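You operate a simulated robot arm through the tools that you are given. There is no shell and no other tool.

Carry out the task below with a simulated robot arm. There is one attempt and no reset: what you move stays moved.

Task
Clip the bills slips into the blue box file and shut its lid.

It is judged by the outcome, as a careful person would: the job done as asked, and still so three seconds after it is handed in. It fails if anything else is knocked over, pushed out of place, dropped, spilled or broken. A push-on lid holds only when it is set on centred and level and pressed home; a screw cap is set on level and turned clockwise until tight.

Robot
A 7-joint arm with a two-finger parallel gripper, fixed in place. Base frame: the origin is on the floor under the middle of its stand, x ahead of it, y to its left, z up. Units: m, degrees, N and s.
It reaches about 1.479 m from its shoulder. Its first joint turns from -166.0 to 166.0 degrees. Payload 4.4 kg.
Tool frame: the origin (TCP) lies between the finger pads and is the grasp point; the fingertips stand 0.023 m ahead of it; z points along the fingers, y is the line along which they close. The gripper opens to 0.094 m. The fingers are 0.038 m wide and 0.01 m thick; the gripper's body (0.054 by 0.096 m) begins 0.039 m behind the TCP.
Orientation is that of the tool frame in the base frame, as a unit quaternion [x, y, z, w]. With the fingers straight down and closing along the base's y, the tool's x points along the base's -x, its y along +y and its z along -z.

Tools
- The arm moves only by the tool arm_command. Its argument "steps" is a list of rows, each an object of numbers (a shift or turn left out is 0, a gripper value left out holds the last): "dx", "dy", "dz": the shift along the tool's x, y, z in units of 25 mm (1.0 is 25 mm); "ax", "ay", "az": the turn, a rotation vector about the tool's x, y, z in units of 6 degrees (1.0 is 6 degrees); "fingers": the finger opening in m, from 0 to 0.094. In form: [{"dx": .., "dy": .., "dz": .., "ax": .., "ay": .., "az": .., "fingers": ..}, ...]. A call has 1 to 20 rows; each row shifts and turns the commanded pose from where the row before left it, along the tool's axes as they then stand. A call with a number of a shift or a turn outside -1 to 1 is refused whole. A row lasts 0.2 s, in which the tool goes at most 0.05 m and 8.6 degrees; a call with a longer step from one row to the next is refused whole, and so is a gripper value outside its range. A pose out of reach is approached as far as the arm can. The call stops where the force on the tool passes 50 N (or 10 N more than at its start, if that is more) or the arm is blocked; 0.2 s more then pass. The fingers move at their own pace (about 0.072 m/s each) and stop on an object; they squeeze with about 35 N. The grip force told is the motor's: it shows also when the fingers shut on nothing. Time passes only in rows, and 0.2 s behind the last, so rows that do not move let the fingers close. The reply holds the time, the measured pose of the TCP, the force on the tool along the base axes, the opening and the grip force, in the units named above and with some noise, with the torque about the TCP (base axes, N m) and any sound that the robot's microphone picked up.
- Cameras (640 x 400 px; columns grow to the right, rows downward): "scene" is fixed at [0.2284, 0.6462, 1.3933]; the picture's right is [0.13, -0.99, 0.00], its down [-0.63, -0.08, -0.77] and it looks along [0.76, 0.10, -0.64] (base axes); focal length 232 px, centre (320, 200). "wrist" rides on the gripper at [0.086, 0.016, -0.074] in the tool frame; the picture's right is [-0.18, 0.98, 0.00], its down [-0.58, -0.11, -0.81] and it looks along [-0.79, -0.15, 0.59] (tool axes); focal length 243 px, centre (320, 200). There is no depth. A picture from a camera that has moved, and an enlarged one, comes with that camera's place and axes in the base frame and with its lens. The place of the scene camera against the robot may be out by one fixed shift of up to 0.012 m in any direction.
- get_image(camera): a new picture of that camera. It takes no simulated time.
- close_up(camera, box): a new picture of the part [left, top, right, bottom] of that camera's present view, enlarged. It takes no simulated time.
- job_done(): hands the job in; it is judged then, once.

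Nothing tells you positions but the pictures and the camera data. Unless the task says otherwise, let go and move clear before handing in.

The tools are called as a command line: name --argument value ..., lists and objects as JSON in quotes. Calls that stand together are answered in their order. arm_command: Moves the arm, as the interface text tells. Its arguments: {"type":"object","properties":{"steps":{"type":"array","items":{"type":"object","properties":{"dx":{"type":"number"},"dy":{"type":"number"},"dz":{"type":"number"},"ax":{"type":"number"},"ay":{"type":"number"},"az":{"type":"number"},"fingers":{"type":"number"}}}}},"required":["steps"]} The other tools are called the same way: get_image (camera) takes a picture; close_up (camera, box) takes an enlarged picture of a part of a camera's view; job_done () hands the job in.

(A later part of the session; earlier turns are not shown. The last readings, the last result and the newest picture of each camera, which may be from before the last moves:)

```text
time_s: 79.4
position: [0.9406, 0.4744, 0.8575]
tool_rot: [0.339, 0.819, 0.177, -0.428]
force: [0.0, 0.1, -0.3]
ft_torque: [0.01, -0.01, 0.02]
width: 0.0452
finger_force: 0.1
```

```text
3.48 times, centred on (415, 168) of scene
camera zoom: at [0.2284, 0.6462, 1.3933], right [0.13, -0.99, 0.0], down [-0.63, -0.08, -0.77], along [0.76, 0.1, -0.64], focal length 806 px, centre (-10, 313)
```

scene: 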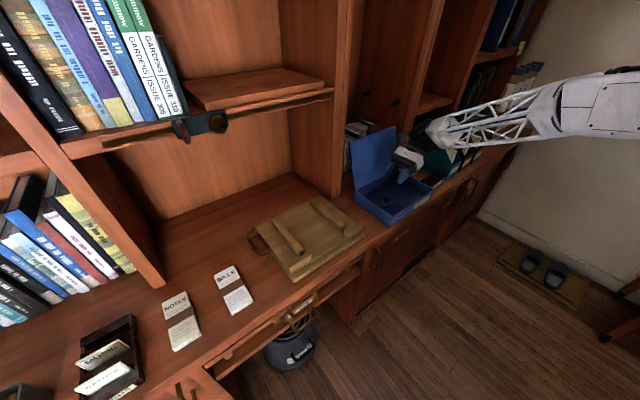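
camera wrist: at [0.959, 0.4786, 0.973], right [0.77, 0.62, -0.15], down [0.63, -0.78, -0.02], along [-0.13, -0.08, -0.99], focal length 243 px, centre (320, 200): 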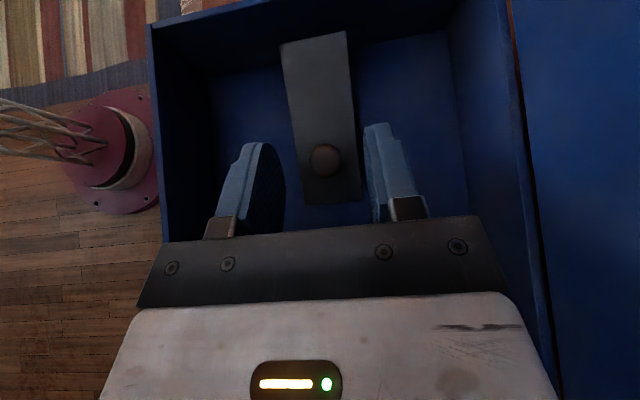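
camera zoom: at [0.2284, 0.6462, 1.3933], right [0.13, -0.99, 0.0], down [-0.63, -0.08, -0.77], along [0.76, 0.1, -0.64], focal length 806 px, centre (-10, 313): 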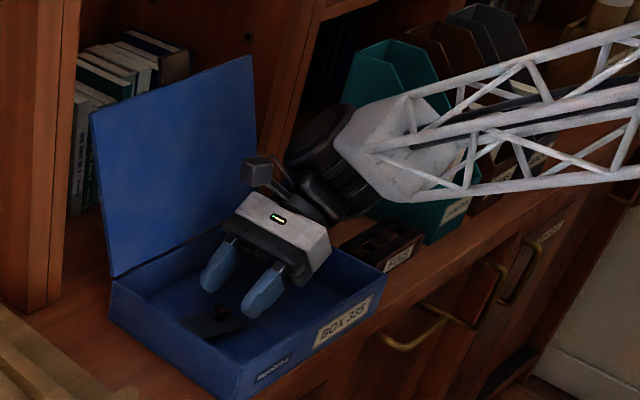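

Alignment is good. I'll make the final approach and close on the knob.

arm_command --steps '[{"dx": -0.228, "dz": 0.247, "dy": 0.05}, {"dx": -0.228, "dz": 0.247}, {}]'

close_up --camera "wrist" --box '[200, 20, 440, 240]'

close_up --camera "scene" --box '[360, 165, 420, 215]'

```text
time_s: 80.2
position: [0.9378, 0.4796, 0.8403]
tool_rot: [0.339, 0.82, 0.176, -0.427]
force: [0.9, 0.4, -0.2]
ft_torque: [0.01, 0.02, -0.03]
width: 0.045
finger_force: 0.0
```

```text
1.82 times, centred on (320, 130) of wrist
camera zoom: at [0.957, 0.483, 0.9557], right [0.77, 0.62, -0.15], down [0.63, -0.78, -0.01], along [-0.13, -0.08, -0.99], focal length 441 px, centre (320, 327)
```

zoom: 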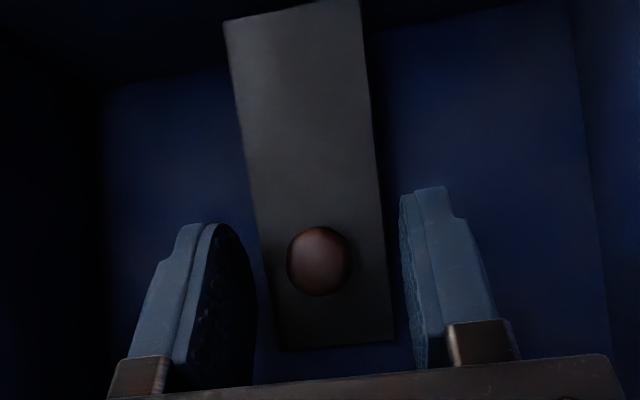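

```text
8.00 times, centred on (390, 190) of scene
camera zoom: at [0.2284, 0.6462, 1.3933], right [0.13, -0.99, 0.0], down [-0.63, -0.08, -0.77], along [0.76, 0.1, -0.64], focal length 1855 px, centre (-240, 280)
```

zoom: 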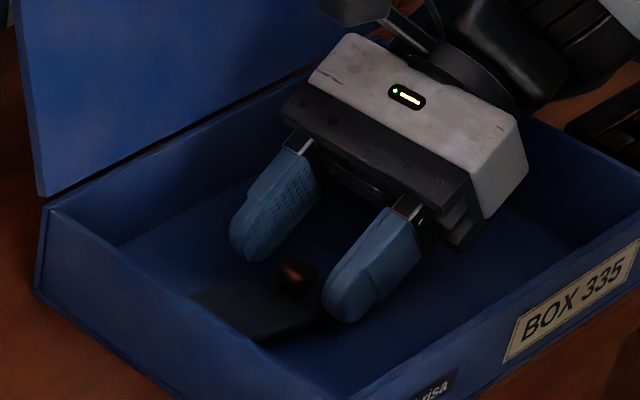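

arm_command --steps '[{"dz": -0.08, "fingers": 0.03}, {}, {"fingers": 0.012}, {}, {}, {}]'

close_up --camera "scene" --box '[360, 165, 420, 215]'

```text
time_s: 81.6
position: [0.94, 0.4782, 0.8419]
tool_rot: [0.34, 0.819, 0.177, -0.427]
force: [-0.9, -1.1, -0.2]
ft_torque: [-0.35, -0.19, -0.22]
width: 0.0389
finger_force: 35.0
```

```text
8.00 times, centred on (390, 190) of scene
camera zoom: at [0.2284, 0.6462, 1.3933], right [0.13, -0.99, 0.0], down [-0.63, -0.08, -0.77], along [0.76, 0.1, -0.64], focal length 1855 px, centre (-240, 280)
```

zoom: 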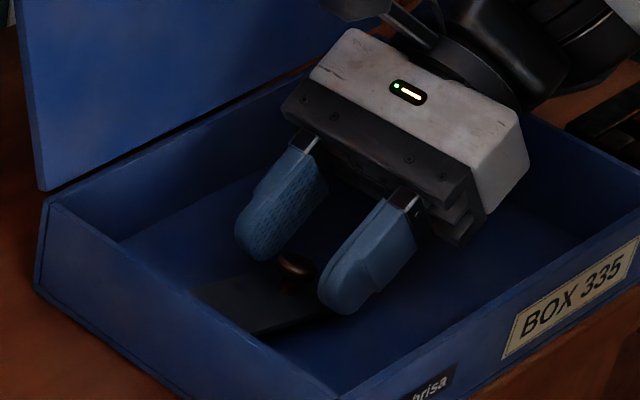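

The 38.9 mm width tells me I'm pinching the flap's side edges, only at the pad rim. I'll open, shift a few millimetres off the plate, and close on the knob instead.

arm_command --steps '[{"fingers": 0.045}, {}, {"dx": 0.124, "dz": -0.077}, {}, {"fingers": 0.03}, {}, {"fingers": 0.012}, {}, {}, {}]'

close_up --camera "scene" --box '[360, 165, 420, 215]'

close_up --camera "wrist" --box '[200, 20, 440, 240]'

```text
time_s: 83.8
position: [0.9393, 0.4779, 0.8463]
tool_rot: [0.339, 0.82, 0.176, -0.427]
force: [3.3, 1.5, 0.3]
ft_torque: [0.08, -0.01, -0.03]
width: 0.0185
finger_force: 35.2
```

```text
8.00 times, centred on (390, 190) of scene
camera zoom: at [0.2284, 0.6462, 1.3933], right [0.13, -0.99, 0.0], down [-0.63, -0.08, -0.77], along [0.76, 0.1, -0.64], focal length 1855 px, centre (-240, 280)
```

zoom: 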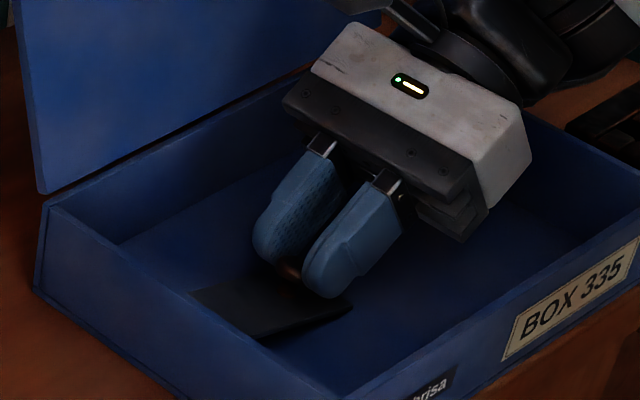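

```text
1.82 times, centred on (320, 130) of wrist
camera zoom: at [0.958, 0.4826, 0.9612], right [0.77, 0.62, -0.15], down [0.63, -0.78, -0.02], along [-0.13, -0.08, -0.99], focal length 441 px, centre (320, 327)
```

zoom: 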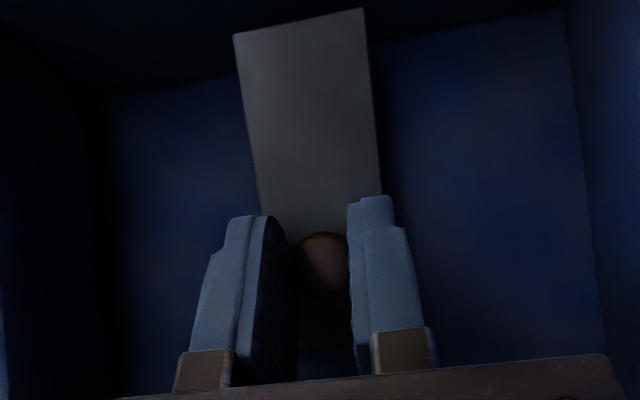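

The knob is gripped (18.5 mm) with the gripper leaning right. I'll now swing flap and tool together about the hinge, with the first 30° monitored.

arm_command --steps '[{"dx": 0.153, "dz": -0.085, "ay": -0.5}, {"dx": 0.153, "dz": -0.085, "ay": -0.5}, {"dx": 0.153, "dz": -0.085, "ay": -0.5}, {"dx": 0.153, "dz": -0.085, "ay": -0.5}, {"dx": 0.153, "dz": -0.085, "ay": -0.5}, {"dx": 0.153, "dz": -0.085, "ay": -0.5}, {"dx": 0.153, "dz": -0.085, "ay": -0.5}, {"dx": 0.153, "dz": -0.085, "ay": -0.5}, {"dx": 0.153, "dz": -0.085, "ay": -0.5}, {"dx": 0.153, "dz": -0.085, "ay": -0.5}]'

close_up --camera "scene" --box '[345, 150, 445, 235]'

```text
time_s: 86.0
position: [0.9301, 0.4901, 0.8878]
tool_rot: [0.373, 0.902, 0.083, -0.2]
force: [0.1, 0.1, 1.0]
ft_torque: [-0.11, -0.24, 0.07]
width: 0.0186
finger_force: 35.2
```

```text
4.71 times, centred on (395, 192) of scene
camera zoom: at [0.2284, 0.6462, 1.3933], right [0.13, -0.99, 0.0], down [-0.63, -0.08, -0.77], along [0.76, 0.1, -0.64], focal length 1091 px, centre (-33, 235)
```

zoom: 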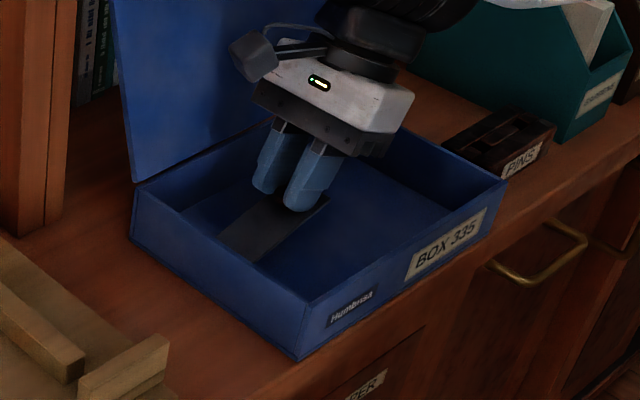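

The flap is following with negligible force. I'll continue another 30°.

arm_command --steps '[{"dx": 0.153, "dz": -0.085, "ay": -0.5}, {"dx": 0.153, "dz": -0.085, "ay": -0.5}, {"dx": 0.153, "dz": -0.085, "ay": -0.5}, {"dx": 0.153, "dz": -0.085, "ay": -0.5}, {"dx": 0.153, "dz": -0.085, "ay": -0.5}, {"dx": 0.153, "dz": -0.085, "ay": -0.5}, {"dx": 0.153, "dz": -0.085, "ay": -0.5}, {"dx": 0.153, "dz": -0.085, "ay": -0.5}, {"dx": 0.153, "dz": -0.085, "ay": -0.5}, {"dx": 0.153, "dz": -0.085, "ay": -0.5}]'

close_up --camera "scene" --box '[345, 150, 445, 235]'

get_image --camera "wrist"

```text
time_s: 88.2
position: [0.9067, 0.5136, 0.9161]
tool_rot: [0.382, 0.923, -0.016, 0.041]
force: [2.4, -0.7, -0.1]
ft_torque: [-0.15, -0.19, 0.1]
width: 0.0188
finger_force: 35.2
```

```text
4.71 times, centred on (395, 192) of scene
camera zoom: at [0.2284, 0.6462, 1.3933], right [0.13, -0.99, 0.0], down [-0.63, -0.08, -0.77], along [0.76, 0.1, -0.64], focal length 1091 px, centre (-33, 235)
```

zoom: 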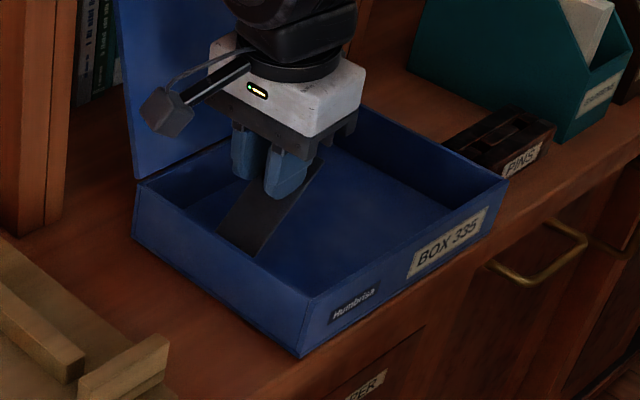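

```text
taken
camera wrist: at [0.8512, 0.59, 0.9835], right [0.82, 0.57, 0.02], down [0.28, -0.44, 0.85], along [0.49, -0.7, -0.52], focal length 243 px, centre (320, 200)
```

wrist: 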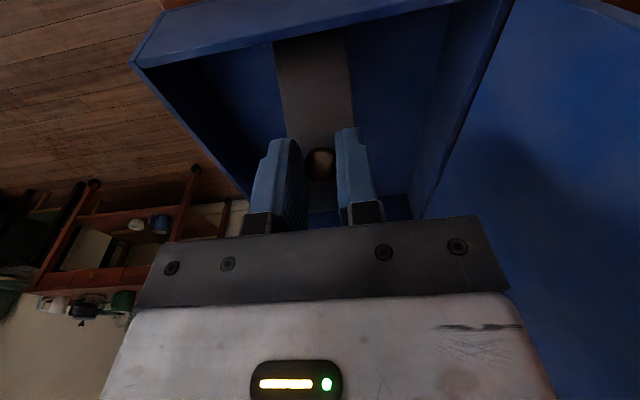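

The flap is at 44° with the tool upright. I'll continue 30° more.

arm_command --steps '[{"dx": 0.153, "dz": -0.085, "ay": -0.5}, {"dx": 0.153, "dz": -0.085, "ay": -0.5}, {"dx": 0.153, "dz": -0.085, "ay": -0.5}, {"dx": 0.153, "dz": -0.085, "ay": -0.5}, {"dx": 0.153, "dz": -0.085, "ay": -0.5}, {"dx": 0.153, "dz": -0.085, "ay": -0.5}, {"dx": 0.153, "dz": -0.085, "ay": -0.5}, {"dx": 0.153, "dz": -0.085, "ay": -0.5}, {"dx": 0.153, "dz": -0.085, "ay": -0.5}, {"dx": 0.153, "dz": -0.085, "ay": -0.5}]'

close_up --camera "scene" --box '[320, 110, 450, 235]'

get_image --camera "wrist"

```text
time_s: 90.4
position: [0.8764, 0.5415, 0.9236]
tool_rot: [0.365, 0.881, -0.115, 0.277]
force: [1.5, -1.9, -5.0]
ft_torque: [-0.16, -0.04, -0.08]
width: 0.0184
finger_force: 34.6
```

```text
3.20 times, centred on (385, 172) of scene
camera zoom: at [0.2284, 0.6462, 1.3933], right [0.13, -0.99, 0.0], down [-0.63, -0.08, -0.77], along [0.76, 0.1, -0.64], focal length 742 px, centre (112, 288)
```

zoom: 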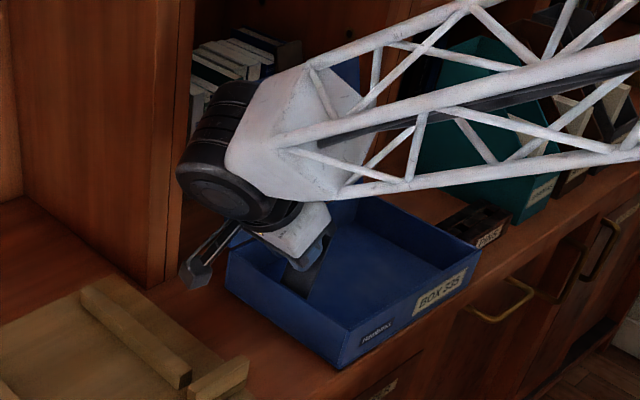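

```text
taken
camera wrist: at [0.807, 0.6339, 0.9358], right [0.8, 0.59, 0.11], down [-0.07, -0.09, 0.99], along [0.59, -0.8, -0.03], focal length 243 px, centre (320, 200)
```

wrist: 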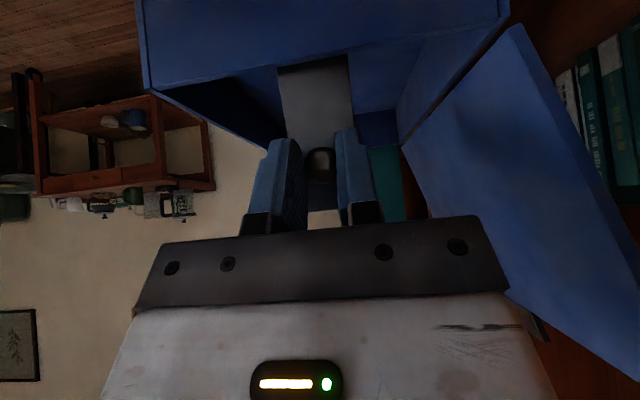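

The flap is at about 74°. I'll go another 15° and then check.

arm_command --steps '[{"dx": 0.153, "dz": -0.085, "ay": -0.5}, {"dx": 0.153, "dz": -0.085, "ay": -0.5}, {"dx": 0.153, "dz": -0.085, "ay": -0.5}, {"dx": 0.153, "dz": -0.085, "ay": -0.5}, {"dx": 0.153, "dz": -0.085, "ay": -0.5}]'

close_up --camera "scene" --box '[320, 110, 450, 235]'

get_image --camera "wrist"

```text
time_s: 91.6
position: [0.863, 0.5561, 0.9185]
tool_rot: [0.347, 0.838, -0.161, 0.39]
force: [0.2, -0.1, -9.2]
ft_torque: [0.75, 0.85, 0.01]
width: 0.0189
finger_force: 34.8
```

```text
3.20 times, centred on (385, 172) of scene
camera zoom: at [0.2284, 0.6462, 1.3933], right [0.13, -0.99, 0.0], down [-0.63, -0.08, -0.77], along [0.76, 0.1, -0.64], focal length 742 px, centre (112, 288)
```

zoom: 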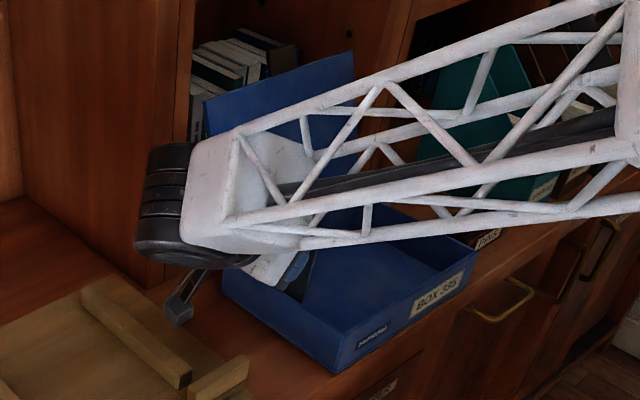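

```text
taken
camera wrist: at [0.7927, 0.6484, 0.9014], right [0.78, 0.61, 0.14], down [-0.25, 0.09, 0.96], along [0.58, -0.79, 0.23], focal length 243 px, centre (320, 200)
```

wrist: 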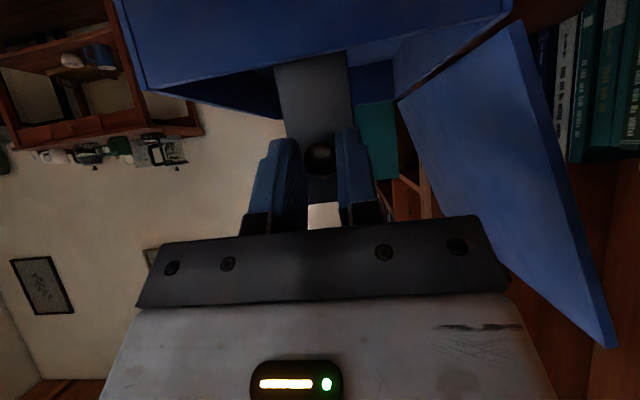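

The torque jumped to about 1.1 N·m, so the flap has reached its stop and I'm starting to tip the box. I'll back off a few degrees.

arm_command --steps '[{"dx": -0.148, "dz": 0.093, "ay": 0.5}, {"dx": -0.148, "dz": 0.093, "ay": 0.5}, {}]'

close_up --camera "scene" --box '[320, 110, 450, 235]'

get_image --camera "wrist"

```text
time_s: 92.4
position: [0.8669, 0.5515, 0.9212]
tool_rot: [0.355, 0.857, -0.143, 0.345]
force: [-0.2, 1.9, -5.1]
ft_torque: [0.1, 0.14, 0.04]
width: 0.0186
finger_force: 35.1
```

```text
3.20 times, centred on (385, 172) of scene
camera zoom: at [0.2284, 0.6462, 1.3933], right [0.13, -0.99, 0.0], down [-0.63, -0.08, -0.77], along [0.76, 0.1, -0.64], focal length 742 px, centre (112, 288)
```

zoom: 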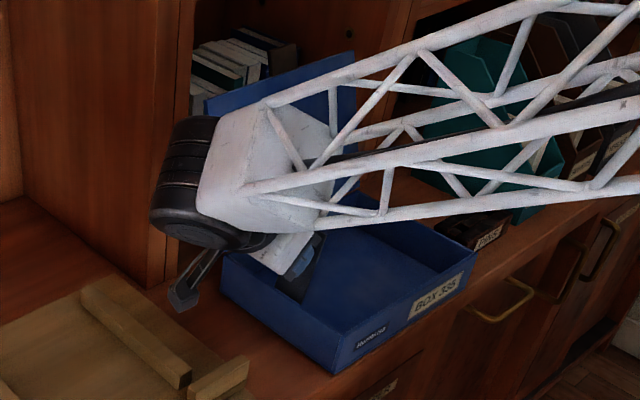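

```text
taken
camera wrist: at [0.7966, 0.6441, 0.9161], right [0.79, 0.6, 0.13], down [-0.18, 0.02, 0.98], along [0.59, -0.8, 0.12], focal length 243 px, centre (320, 200)
```

wrist: 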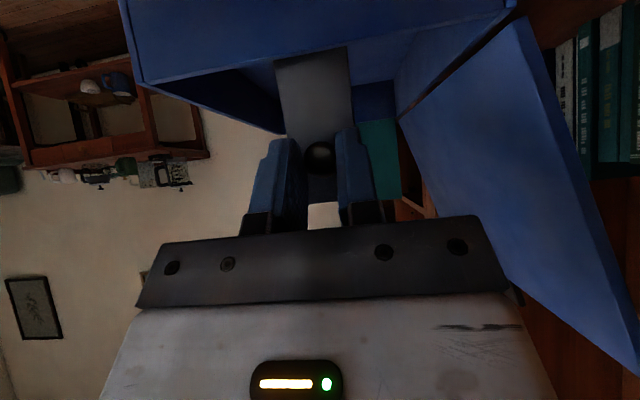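

Torque is back near zero at about 99° of swing, just short of the stop. I'll ease the upward pull, release the knob and see if the flap stays up.

arm_command --steps '[{"dx": 0.05, "dz": 0.06}, {"fingers": 0.028}, {}, {}]'

get_image --camera "wrist"

close_up --camera "scene" --box '[345, 150, 445, 235]'

```text
time_s: 93.4
position: [0.8681, 0.55, 0.9199]
tool_rot: [0.355, 0.857, -0.143, 0.345]
force: [0.3, -0.2, 0.3]
ft_torque: [0.01, 0.03, -0.03]
width: 0.0281
finger_force: 0.2
```

```text
taken
camera wrist: at [0.7971, 0.6432, 0.9141], right [0.79, 0.6, 0.13], down [-0.18, 0.02, 0.98], along [0.59, -0.8, 0.12], focal length 243 px, centre (320, 200)
```

wrist: 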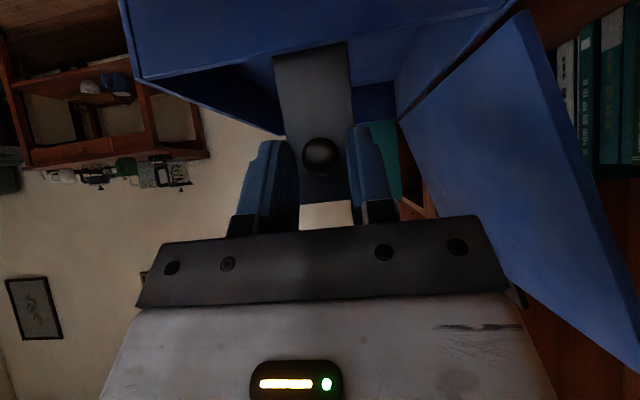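

```text
4.71 times, centred on (395, 192) of scene
camera zoom: at [0.2284, 0.6462, 1.3933], right [0.13, -0.99, 0.0], down [-0.63, -0.08, -0.77], along [0.76, 0.1, -0.64], focal length 1091 px, centre (-33, 235)
```

zoom: 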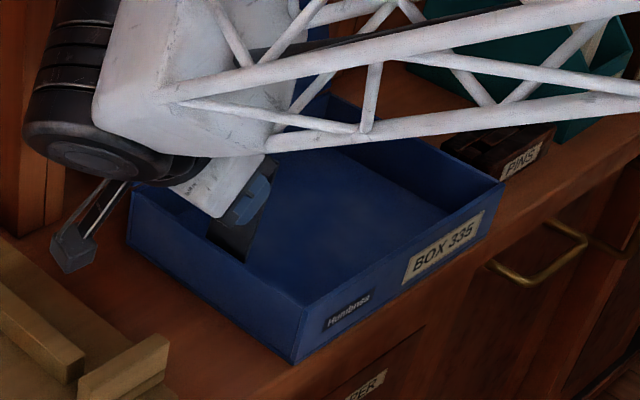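

The flap stays up by itself with the fingers open. I'll back the gripper away along its own axis and confirm.

arm_command --steps '[{"fingers": 0.045}, {}, {"dz": -0.4}, {"dz": -0.6}, {"dz": -0.8}, {}]'

get_image --camera "wrist"

close_up --camera "scene" --box '[345, 150, 445, 235]'

```text
time_s: 94.8
position: [0.8471, 0.5716, 0.951]
tool_rot: [0.353, 0.857, -0.143, 0.347]
force: [-0.5, -0.4, 0.0]
ft_torque: [0.01, -0.02, 0.04]
width: 0.0449
finger_force: 0.1
```

```text
taken
camera wrist: at [0.7752, 0.6653, 0.9454], right [0.79, 0.6, 0.13], down [-0.18, 0.02, 0.98], along [0.59, -0.8, 0.12], focal length 243 px, centre (320, 200)
```

wrist: 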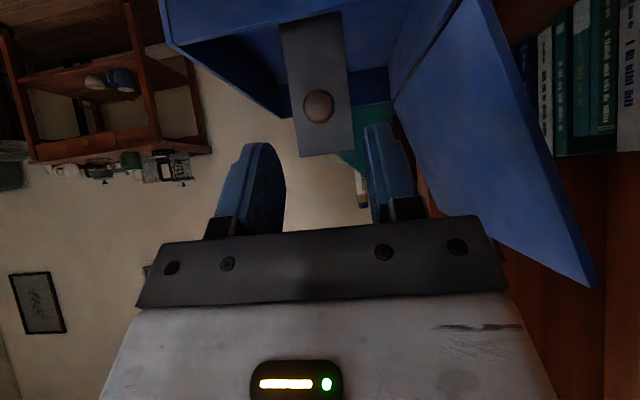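

```text
4.71 times, centred on (395, 192) of scene
camera zoom: at [0.2284, 0.6462, 1.3933], right [0.13, -0.99, 0.0], down [-0.63, -0.08, -0.77], along [0.76, 0.1, -0.64], focal length 1091 px, centre (-33, 235)
```

zoom: 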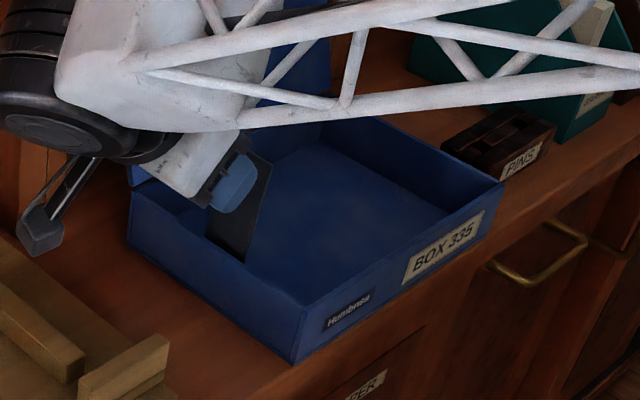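

The flap stands open on its own. I'll rise clear, straighten up, and turn ready for picking up the bills pack.

arm_command --steps '[{"dx": -0.656, "dz": -0.755}, {"dx": -0.656, "dz": -0.755}, {"dx": -0.656, "dz": -0.755}, {"dx": -0.656, "dz": -0.755}, {"dx": -0.656, "dz": -0.755}, {"ay": 0.976}, {"ay": 0.976}, {"ay": 0.976}, {"ay": 0.976}, {"ay": 0.976}, {"ay": 0.976}, {"ay": 0.976}]'

arm_command --steps '[{"az": -1}, {"az": -1}, {"az": -1}, {"az": -1}, {"az": -1}, {"az": -1}, {"az": -1}, {"az": -1}, {"az": -1}, {"az": -1}, {"az": -1}, {"az": -1}, {"az": -1}, {"az": -1}, {"az": -1}]'

get_image --camera "scene"

close_up --camera "scene" --box '[345, 150, 445, 235]'

```text
time_s: 97.4
position: [0.8409, 0.5769, 1.0763]
tool_rot: [0.383, 0.924, -0.01, 0.022]
force: [0.4, -0.7, -0.4]
ft_torque: [-0.01, 0.03, -0.01]
width: 0.0447
finger_force: 0.0
```

```text
time_s: 100.6
position: [0.8405, 0.5771, 1.0757]
tool_rot: [-0.383, 0.923, -0.024, 0.01]
force: [0.7, 0.2, 0.1]
ft_torque: [-0.02, 0.01, -0.02]
width: 0.0453
finger_force: 0.0
```

```text
taken
```

scene: 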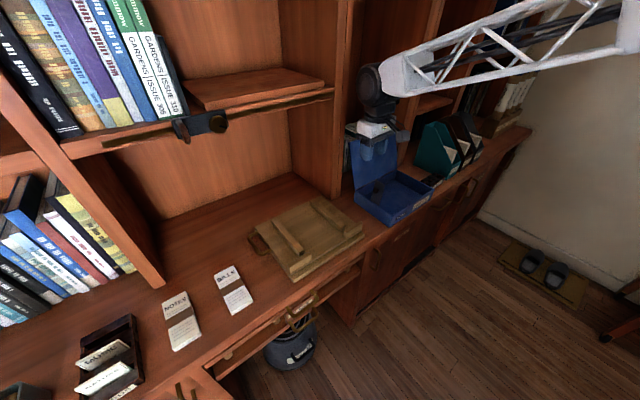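

```text
4.71 times, centred on (395, 192) of scene
camera zoom: at [0.2284, 0.6462, 1.3933], right [0.13, -0.99, 0.0], down [-0.63, -0.08, -0.77], along [0.76, 0.1, -0.64], focal length 1091 px, centre (-33, 235)
```

zoom: 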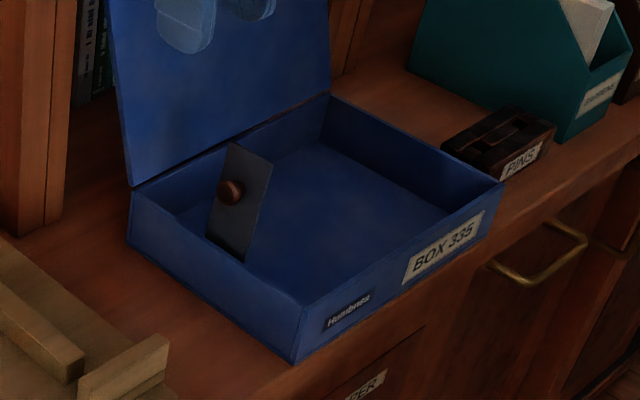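

The flap stays upright with the knob to the left, leaving the tray floor clear. I'll travel over to the bills pack and look at it.

arm_command --steps '[{"ax": -0.5}, {"dy": 1, "dx": 0.215, "dz": 0.155}, {"dy": 1, "dx": 0.215, "dz": 0.155}, {"dy": 1, "dx": 0.215, "dz": 0.155}, {"dy": 1, "dx": 0.215, "dz": 0.155}, {"dy": 1, "dx": 0.215, "dz": 0.155}, {"dy": 1, "dx": 0.215, "dz": 0.155}, {"dy": 1, "dx": 0.215, "dz": 0.155}, {"dy": 1, "dx": 0.215, "dz": 0.155}, {"dy": 1, "dx": 0.215, "dz": 0.155}, {"dy": 1, "dx": 0.215, "dz": 0.155}, {"dy": 1, "dx": 0.215, "dz": 0.155}, {"dy": 1, "dx": 0.215, "dz": 0.155}, {"dy": 1, "dx": 0.215, "dz": 0.155}, {"dy": 1, "dx": 0.215, "dz": 0.155}, {"dy": 1, "dx": 0.215, "dz": 0.155}, {"dy": 1, "dx": 0.215, "dz": 0.155}, {"dy": 1, "dx": 0.215, "dz": 0.155}, {"dy": 1, "dx": 0.215, "dz": 0.155}, {"dy": 1, "dx": 0.215, "dz": 0.155}]'

get_image --camera "wrist"

get_image --camera "scene"

```text
time_s: 104.8
position: [0.4318, 0.8411, 1.0027]
tool_rot: [-0.382, 0.924, 0.001, 0.0]
force: [0.0, -0.6, -0.1]
ft_torque: [-0.01, -0.03, 0.01]
width: 0.045
finger_force: 0.1
```

```text
taken
camera wrist: at [0.3588, 0.7913, 1.0781], right [-0.57, 0.82, 0.0], down [0.49, 0.33, 0.81], along [0.66, 0.46, -0.59], focal length 243 px, centre (320, 200)
```

wrist: 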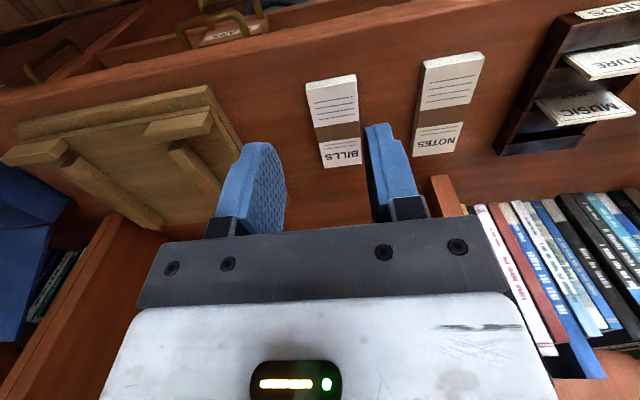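

```text
taken
```

scene: 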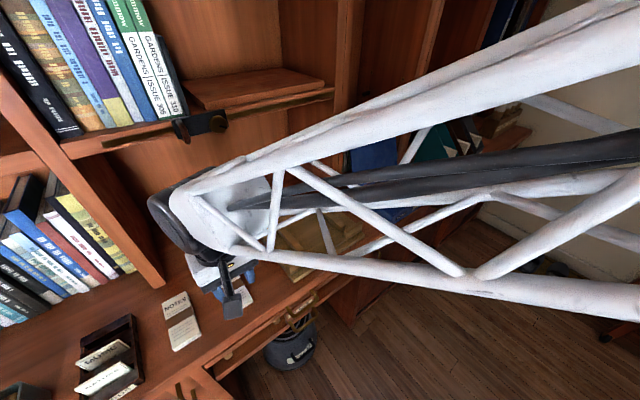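

close_up --camera "wrist" --box '[280, 60, 400, 180]'

```text
3.33 times, centred on (340, 120) of wrist
camera zoom: at [0.3588, 0.7913, 1.0781], right [-0.57, 0.82, 0.0], down [0.49, 0.33, 0.81], along [0.66, 0.46, -0.59], focal length 809 px, centre (253, 467)
```

zoom: 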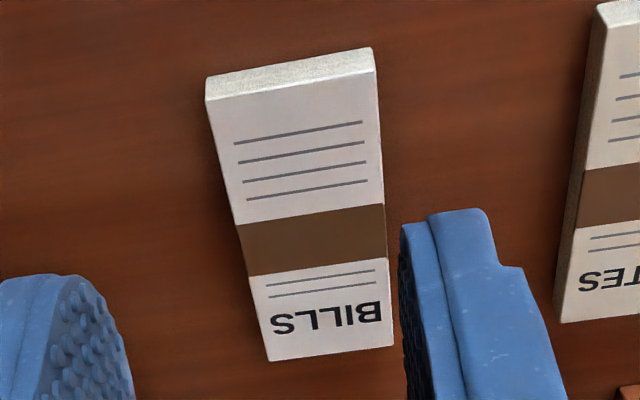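

The bills pack is about 55 × 126 × 15 mm, centred at u=−0.2926, w=1.015 and lying straight. I'll move above its nearer half with the fingers open 76 mm.

arm_command --steps '[{"dx": -0.663, "dy": 0.026, "dz": 0.8, "fingers": 0.076}, {"dx": -0.663, "dy": 0.026, "dz": 0.8}, {"dx": -0.663, "dy": 0.026, "dz": 0.8}, {"dx": -0.663, "dy": 0.026, "dz": 0.8}, {"dx": -0.663, "dy": 0.026, "dz": 0.8}, {}]'

get_image --camera "wrist"

close_up --camera "scene" --box '[160, 200, 300, 340]'

```text
time_s: 106.2
position: [0.489, 0.9014, 0.9032]
tool_rot: [-0.384, 0.923, 0.001, 0.0]
force: [0.1, 0.4, -0.7]
ft_torque: [-0.02, 0.02, -0.02]
width: 0.0757
finger_force: 0.0
```

```text
taken
camera wrist: at [0.4153, 0.853, 0.9797], right [-0.57, 0.82, 0.0], down [0.49, 0.33, 0.81], along [0.66, 0.46, -0.59], focal length 243 px, centre (320, 200)
```

wrist: 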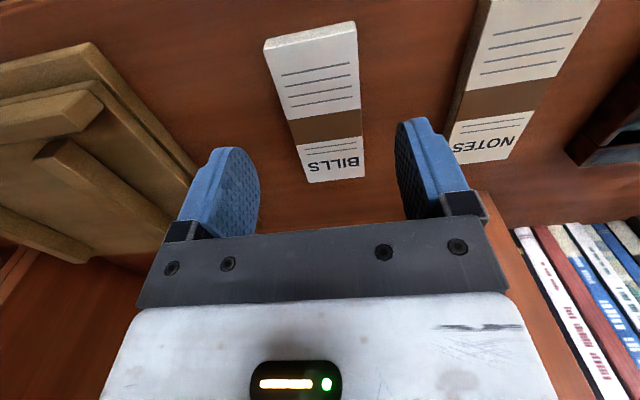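

```text
2.86 times, centred on (230, 270) of scene
camera zoom: at [0.2284, 0.6462, 1.3933], right [0.13, -0.99, 0.0], down [-0.63, -0.08, -0.77], along [0.76, 0.1, -0.64], focal length 662 px, centre (577, 0)
```

zoom: 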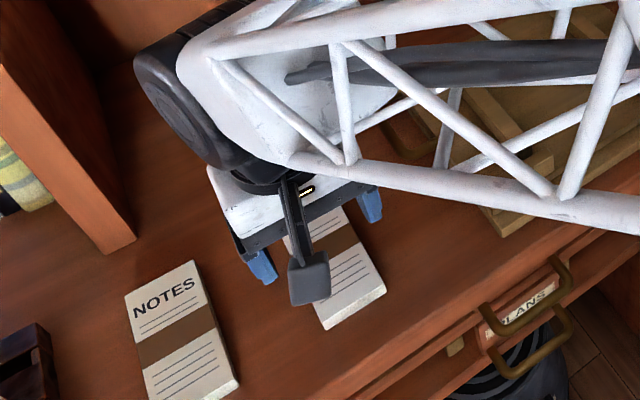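

I'm centred over the pack. I'll descend so the fingertips stay about 3 mm above the desk, then close on it.

arm_command --steps '[{"dy": 0.06, "dz": 0.7}, {"dz": 0.7}, {"dz": 0.7}, {"dz": 0.4}, {"dz": 0.18}, {}]'

get_image --camera "wrist"

close_up --camera "scene" --box '[200, 240, 280, 320]'

```text
time_s: 107.6
position: [0.4863, 0.9035, 0.8355]
tool_rot: [-0.383, 0.924, 0.001, -0.001]
force: [0.4, -0.4, -0.2]
ft_torque: [-0.01, 0.04, 0.01]
width: 0.0759
finger_force: 0.2
```

```text
taken
camera wrist: at [0.4135, 0.8545, 0.9109], right [-0.57, 0.82, 0.0], down [0.49, 0.33, 0.81], along [0.66, 0.46, -0.59], focal length 243 px, centre (320, 200)
```

wrist: 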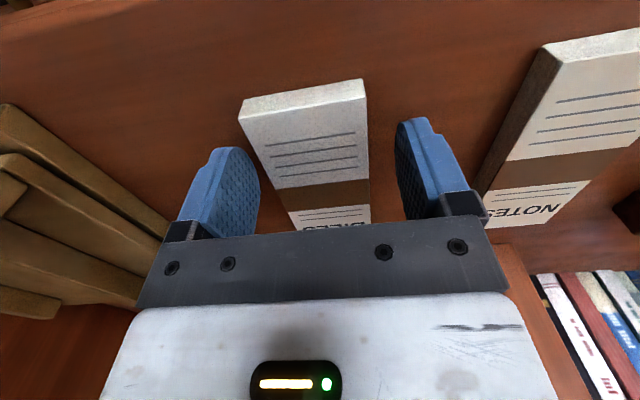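

```text
5.00 times, centred on (240, 280) of scene
camera zoom: at [0.2284, 0.6462, 1.3933], right [0.13, -0.99, 0.0], down [-0.63, -0.08, -0.77], along [0.76, 0.1, -0.64], focal length 1159 px, centre (720, -200)
```

zoom: 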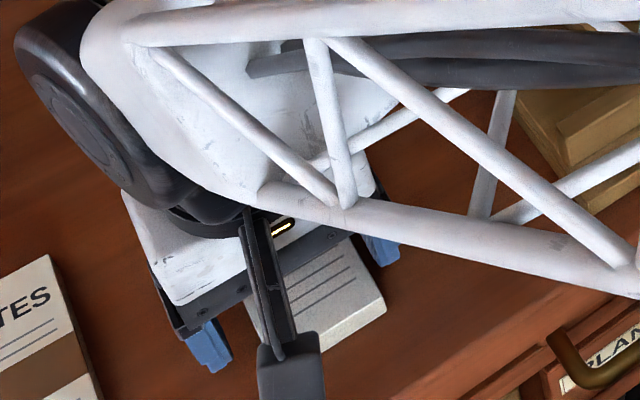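

arm_command --steps '[{"dy": -0.05, "fingers": 0.062}, {}, {"fingers": 0.04}, {}, {}, {}]'

arm_command --steps '[{"dz": -0.3}, {"dz": -0.5}, {"dz": -0.8}, {}]'

get_image --camera "wrist"

close_up --camera "scene" --box '[160, 200, 300, 340]'

```text
time_s: 109.0
position: [0.4878, 0.9027, 0.8363]
tool_rot: [-0.383, 0.924, 0.001, 0.0]
force: [-0.8, 0.2, 1.4]
ft_torque: [-0.1, 0.02, -0.01]
width: 0.0572
finger_force: 35.0
```

```text
time_s: 110.0
position: [0.4869, 0.901, 0.8778]
tool_rot: [-0.383, 0.924, 0.0, 0.0]
force: [-0.2, 0.2, -1.0]
ft_torque: [-0.04, 0.0, 0.01]
width: 0.0569
finger_force: 35.8
```

```text
taken
camera wrist: at [0.4142, 0.8523, 0.9522], right [-0.57, 0.82, 0.0], down [0.49, 0.33, 0.81], along [0.66, 0.46, -0.59], focal length 243 px, centre (320, 200)
```

wrist: 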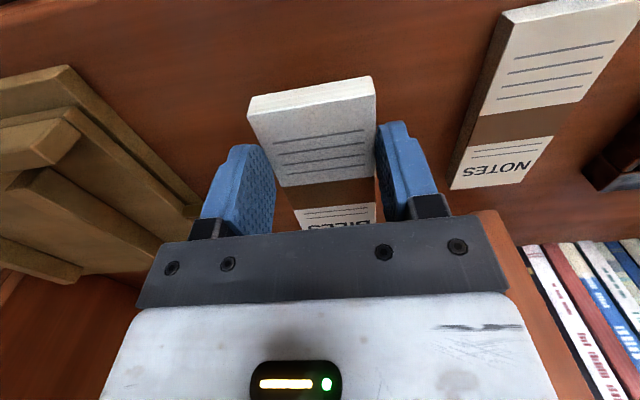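

```text
2.86 times, centred on (230, 270) of scene
camera zoom: at [0.2284, 0.6462, 1.3933], right [0.13, -0.99, 0.0], down [-0.63, -0.08, -0.77], along [0.76, 0.1, -0.64], focal length 662 px, centre (577, 0)
```

zoom: 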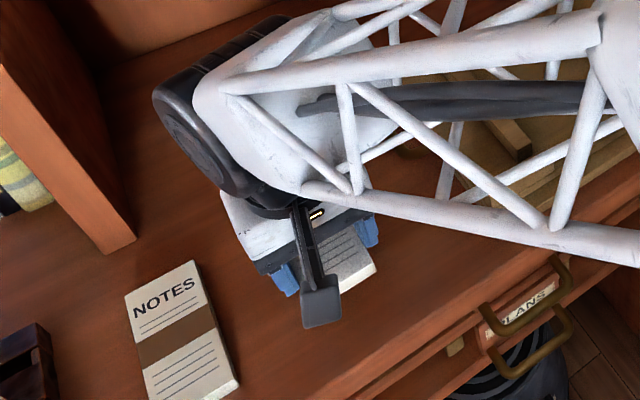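

I have the pack (57 mm grip) and it lifts level. I'll rise and turn it 90° so its long side runs along the box, with the gripper end to the right.

arm_command --steps '[{"dz": -1}, {"dz": -1}, {"dz": -1}, {"dz": -1}, {"dz": -1}, {"dz": -1}, {}]'

arm_command --steps '[{"az": -1}, {"az": -1}, {"az": -1}, {"az": -1}, {"az": -1}, {"az": -1}, {"az": -1}, {"az": -1}, {"az": -1}, {"az": -1}, {"az": -1}, {"az": -1}, {"az": -1}, {"az": -1}, {"az": -1}]'

get_image --camera "wrist"

get_image --camera "scene"

```text
time_s: 111.6
position: [0.4874, 0.903, 1.0265]
tool_rot: [-0.383, 0.924, 0.0, 0.001]
force: [0.5, 0.4, -0.6]
ft_torque: [0.0, -0.01, 0.01]
width: 0.0573
finger_force: 35.0
```

```text
time_s: 114.8
position: [0.4883, 0.9016, 1.0265]
tool_rot: [0.924, -0.381, -0.001, 0.0]
force: [0.0, 0.1, -0.5]
ft_torque: [-0.01, -0.03, -0.02]
width: 0.0573
finger_force: 35.3
```

```text
taken
camera wrist: at [0.5377, 0.83, 1.1022], right [-0.82, -0.57, 0.0], down [-0.33, 0.49, 0.81], along [-0.46, 0.66, -0.59], focal length 243 px, centre (320, 200)
```

wrist: 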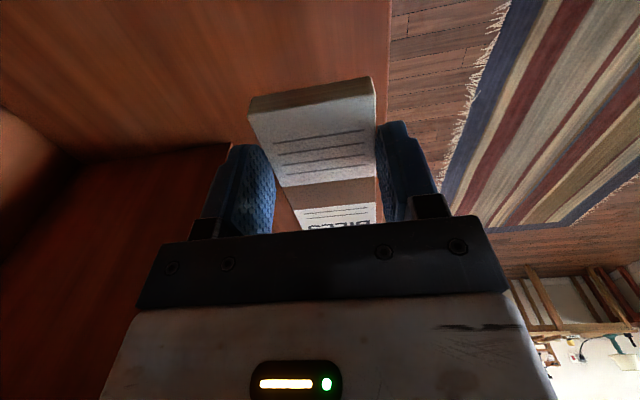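

```text
taken
```

scene: 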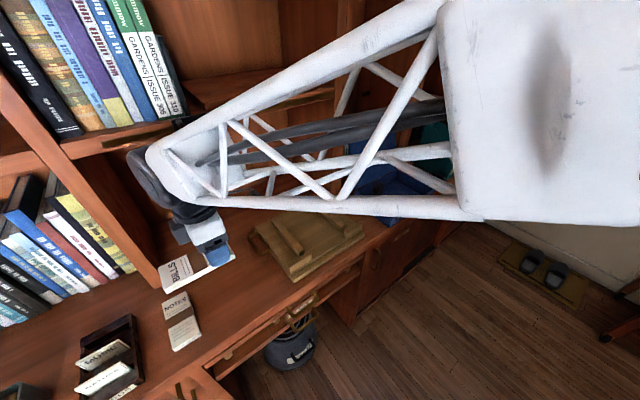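

The pack is turned and level, with the BILLS end to the left. I'll carry it over to the box at this height.

arm_command --steps '[{"dx": 1}, {"dx": 1}, {"dx": 1}, {"dx": 1}, {"dx": 1}, {"dx": 1}, {"dx": 1}, {"dx": 1}, {"dx": 1}, {"dx": 1}, {"dx": 1}, {"dx": 1}, {"dx": 1}, {"dx": 1}, {"dx": 1}, {"dx": 1}, {"dx": 1}, {"dx": 1}, {"dx": 1}, {"dx": 1}]'

arm_command --steps '[{"dx": 1, "dy": -0.1}, {"dx": 1, "dy": -0.1}, {"dx": 1, "dy": -0.1}, {"dx": 1, "dy": -0.1}, {"dx": 1, "dy": -0.1}, {"dx": 1, "dy": -0.1}, {"dx": 0.6, "dy": -0.1}, {}]'

get_image --camera "wrist"

close_up --camera "scene" --box '[330, 110, 460, 235]'

```text
time_s: 119.0
position: [0.8397, 0.5483, 1.0239]
tool_rot: [0.924, -0.382, -0.001, 0.0]
force: [1.0, 0.7, -0.9]
ft_torque: [0.0, -0.02, -0.01]
width: 0.057
finger_force: 34.9
```

```text
time_s: 120.8
position: [0.9702, 0.4443, 1.0256]
tool_rot: [0.924, -0.382, -0.001, 0.0]
force: [-0.6, 0.0, -0.2]
ft_torque: [-0.03, -0.02, -0.02]
width: 0.0569
finger_force: 35.1
```

```text
taken
camera wrist: at [1.019, 0.3724, 1.1012], right [-0.82, -0.57, 0.0], down [-0.33, 0.49, 0.81], along [-0.46, 0.67, -0.59], focal length 243 px, centre (320, 200)
```

wrist: 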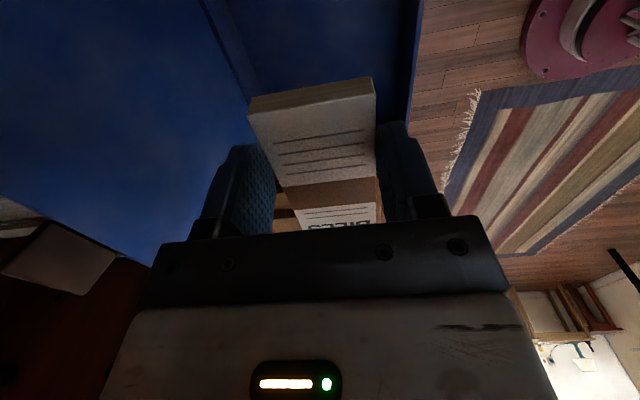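

```text
3.20 times, centred on (395, 172) of scene
camera zoom: at [0.2284, 0.6462, 1.3933], right [0.13, -0.99, 0.0], down [-0.63, -0.08, -0.77], along [0.76, 0.1, -0.64], focal length 742 px, centre (80, 288)
```

zoom: 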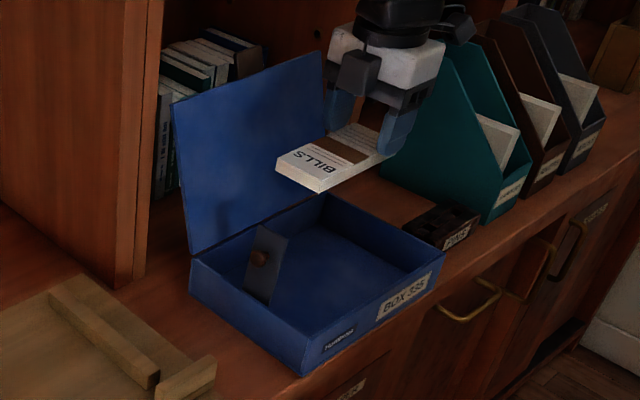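

The pack is above the tray, to the right of the raised flap. I'll lower it into the box, stopping just above the floor.

arm_command --steps '[{"dz": 0.95, "dy": -0.1}, {"dz": 0.95}, {"dz": 0.95}, {"dz": 0.95}, {"dz": 0.9}, {"dz": 0.8}, {"dz": 0.8}, {"dz": 0.7}, {}]'

get_image --camera "wrist"

close_up --camera "scene" --box '[345, 150, 445, 235]'

```text
time_s: 122.8
position: [0.9718, 0.4454, 0.8504]
tool_rot: [0.924, -0.382, -0.001, 0.0]
force: [0.3, 0.4, 0.1]
ft_torque: [-0.02, -0.01, -0.03]
width: 0.0569
finger_force: 35.0
```

```text
taken
camera wrist: at [1.0219, 0.373, 0.9257], right [-0.82, -0.57, 0.0], down [-0.33, 0.49, 0.81], along [-0.46, 0.67, -0.59], focal length 243 px, centre (320, 200)
```

wrist: 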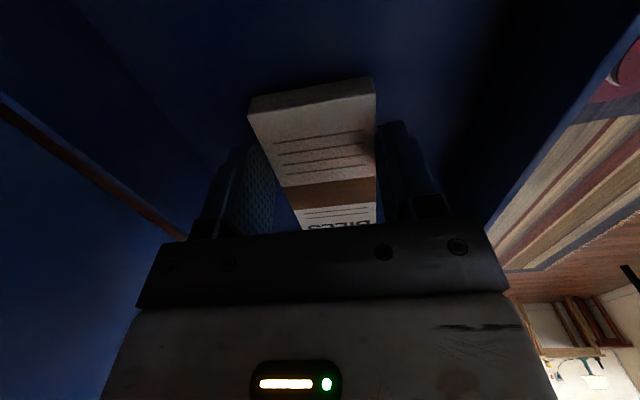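

```text
4.71 times, centred on (395, 192) of scene
camera zoom: at [0.2284, 0.6462, 1.3933], right [0.13, -0.99, 0.0], down [-0.63, -0.08, -0.77], along [0.76, 0.1, -0.64], focal length 1091 px, centre (-33, 235)
```

zoom: 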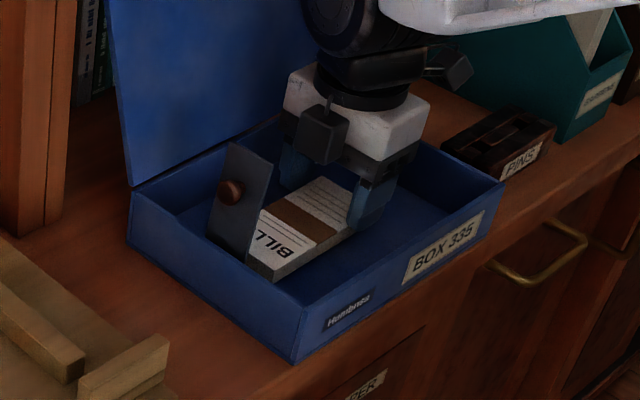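

The pack is just above the tray floor, right of the flap. I'll slide it left in small steps toward the hinge, watching the gap.

arm_command --steps '[{"dz": 0.2}, {"dx": -0.25}, {"dx": -0.25}, {}]'

close_up --camera "scene" --box '[360, 170, 410, 215]'

```text
time_s: 123.8
position: [0.9635, 0.4546, 0.8438]
tool_rot: [0.924, -0.383, 0.001, 0.0]
force: [-0.3, -1.1, -1.5]
ft_torque: [-0.01, -0.01, 0.02]
width: 0.0569
finger_force: 34.9
```

```text
8.89 times, centred on (385, 192) of scene
camera zoom: at [0.2284, 0.6462, 1.3933], right [0.13, -0.99, 0.0], down [-0.63, -0.08, -0.77], along [0.76, 0.1, -0.64], focal length 2061 px, centre (-258, 267)
```

zoom: 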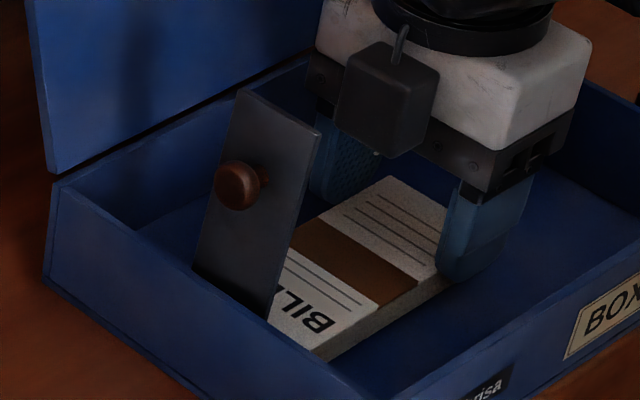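

The gap to the flap is still a few millimetres and about 70 mm of the pack will lie under it, which is enough. I'll lower it gently to the floor, watching the force.

arm_command --steps '[{"dz": 0.08}, {"dz": 0.08}, {}]'

```text
time_s: 124.6
position: [0.9645, 0.4554, 0.8417]
tool_rot: [0.924, -0.383, -0.001, 0.0]
force: [0.3, -1.0, 1.5]
ft_torque: [-0.09, 0.01, 0.04]
width: 0.057
finger_force: 35.5
```

arm_command --steps '[{"dz": 0.06}, {}]'

```text
time_s: 125.2
position: [0.9645, 0.456, 0.8413]
tool_rot: [0.924, -0.382, -0.001, -0.002]
force: [-1.0, 2.3, 18.7]
ft_torque: [0.04, 0.52, -0.04]
width: 0.057
finger_force: 34.7
```

The pack is on the tray floor. I'll ease off the pressure, open the fingers and rise straight up.

arm_command --steps '[{"dz": -0.06}, {"fingers": 0.064}, {"fingers": 0.075}, {}, {"dz": -0.3}, {"dz": -0.6}, {"dz": -1}, {"dz": -1}, {"dz": -1}, {"dz": -1}, {"dz": -1}, {}]'

get_image --camera "wrist"

close_up --camera "scene" --box '[345, 150, 445, 235]'

```text
time_s: 127.8
position: [0.9653, 0.4546, 0.9901]
tool_rot: [0.924, -0.383, -0.001, 0.0]
force: [-0.3, -0.4, 0.1]
ft_torque: [0.02, -0.02, -0.03]
width: 0.0751
finger_force: 0.1
```

```text
taken
camera wrist: at [1.0133, 0.3827, 1.0639], right [-0.82, -0.57, 0.0], down [-0.33, 0.49, 0.81], along [-0.46, 0.67, -0.59], focal length 243 px, centre (320, 200)
```

wrist: 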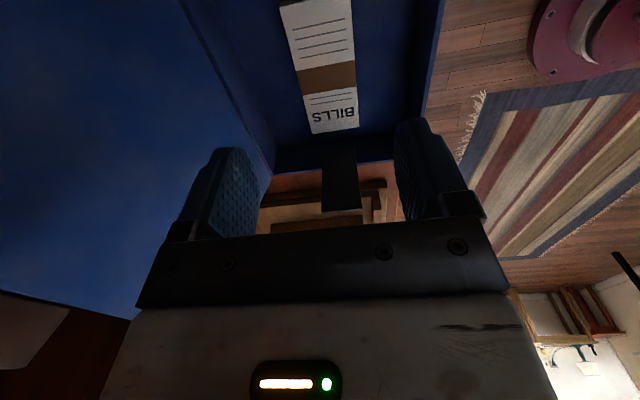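

```text
4.71 times, centred on (395, 192) of scene
camera zoom: at [0.2284, 0.6462, 1.3933], right [0.13, -0.99, 0.0], down [-0.63, -0.08, -0.77], along [0.76, 0.1, -0.64], focal length 1091 px, centre (-33, 235)
```

zoom: 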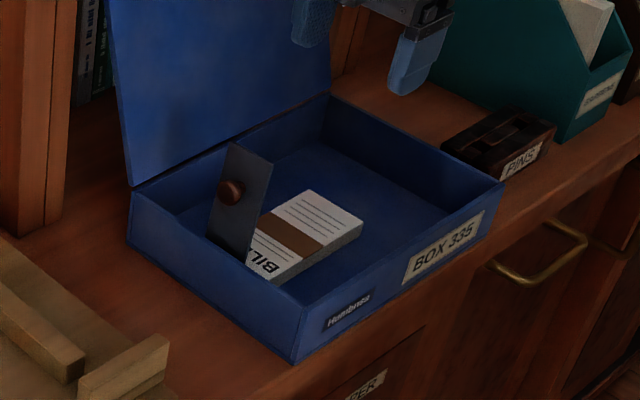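

The pack lies flat in the tray beside the upright flap. I'm checking its position against the flap before lowering the flap onto it.

close_up --camera "wrist" --box '[250, 0, 410, 220]'

close_up --camera "wrist" --box '[270, 90, 390, 180]'

```text
1.82 times, centred on (330, 110) of wrist
camera zoom: at [1.0133, 0.3827, 1.0639], right [-0.82, -0.57, 0.0], down [-0.33, 0.49, 0.81], along [-0.46, 0.67, -0.59], focal length 441 px, centre (302, 364)
```

zoom: 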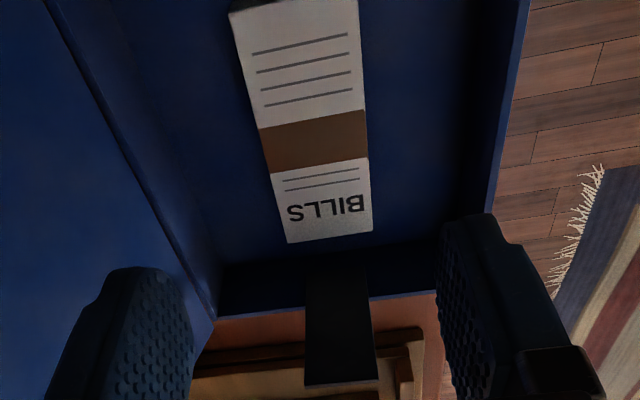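

```text
4.44 times, centred on (330, 135) of wrist
camera zoom: at [1.0133, 0.3827, 1.0639], right [-0.82, -0.57, 0.0], down [-0.33, 0.49, 0.81], along [-0.46, 0.67, -0.59], focal length 1078 px, centre (276, 489)
```

zoom: 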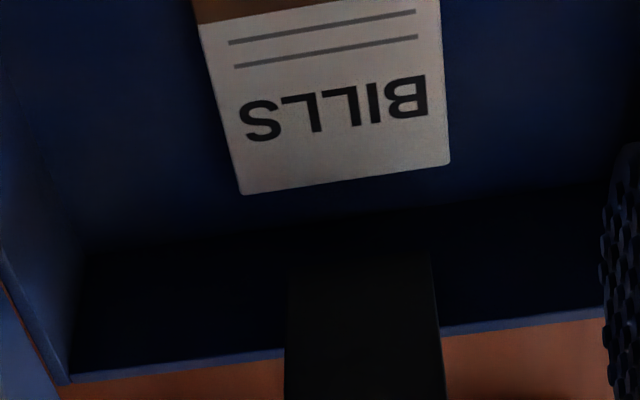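

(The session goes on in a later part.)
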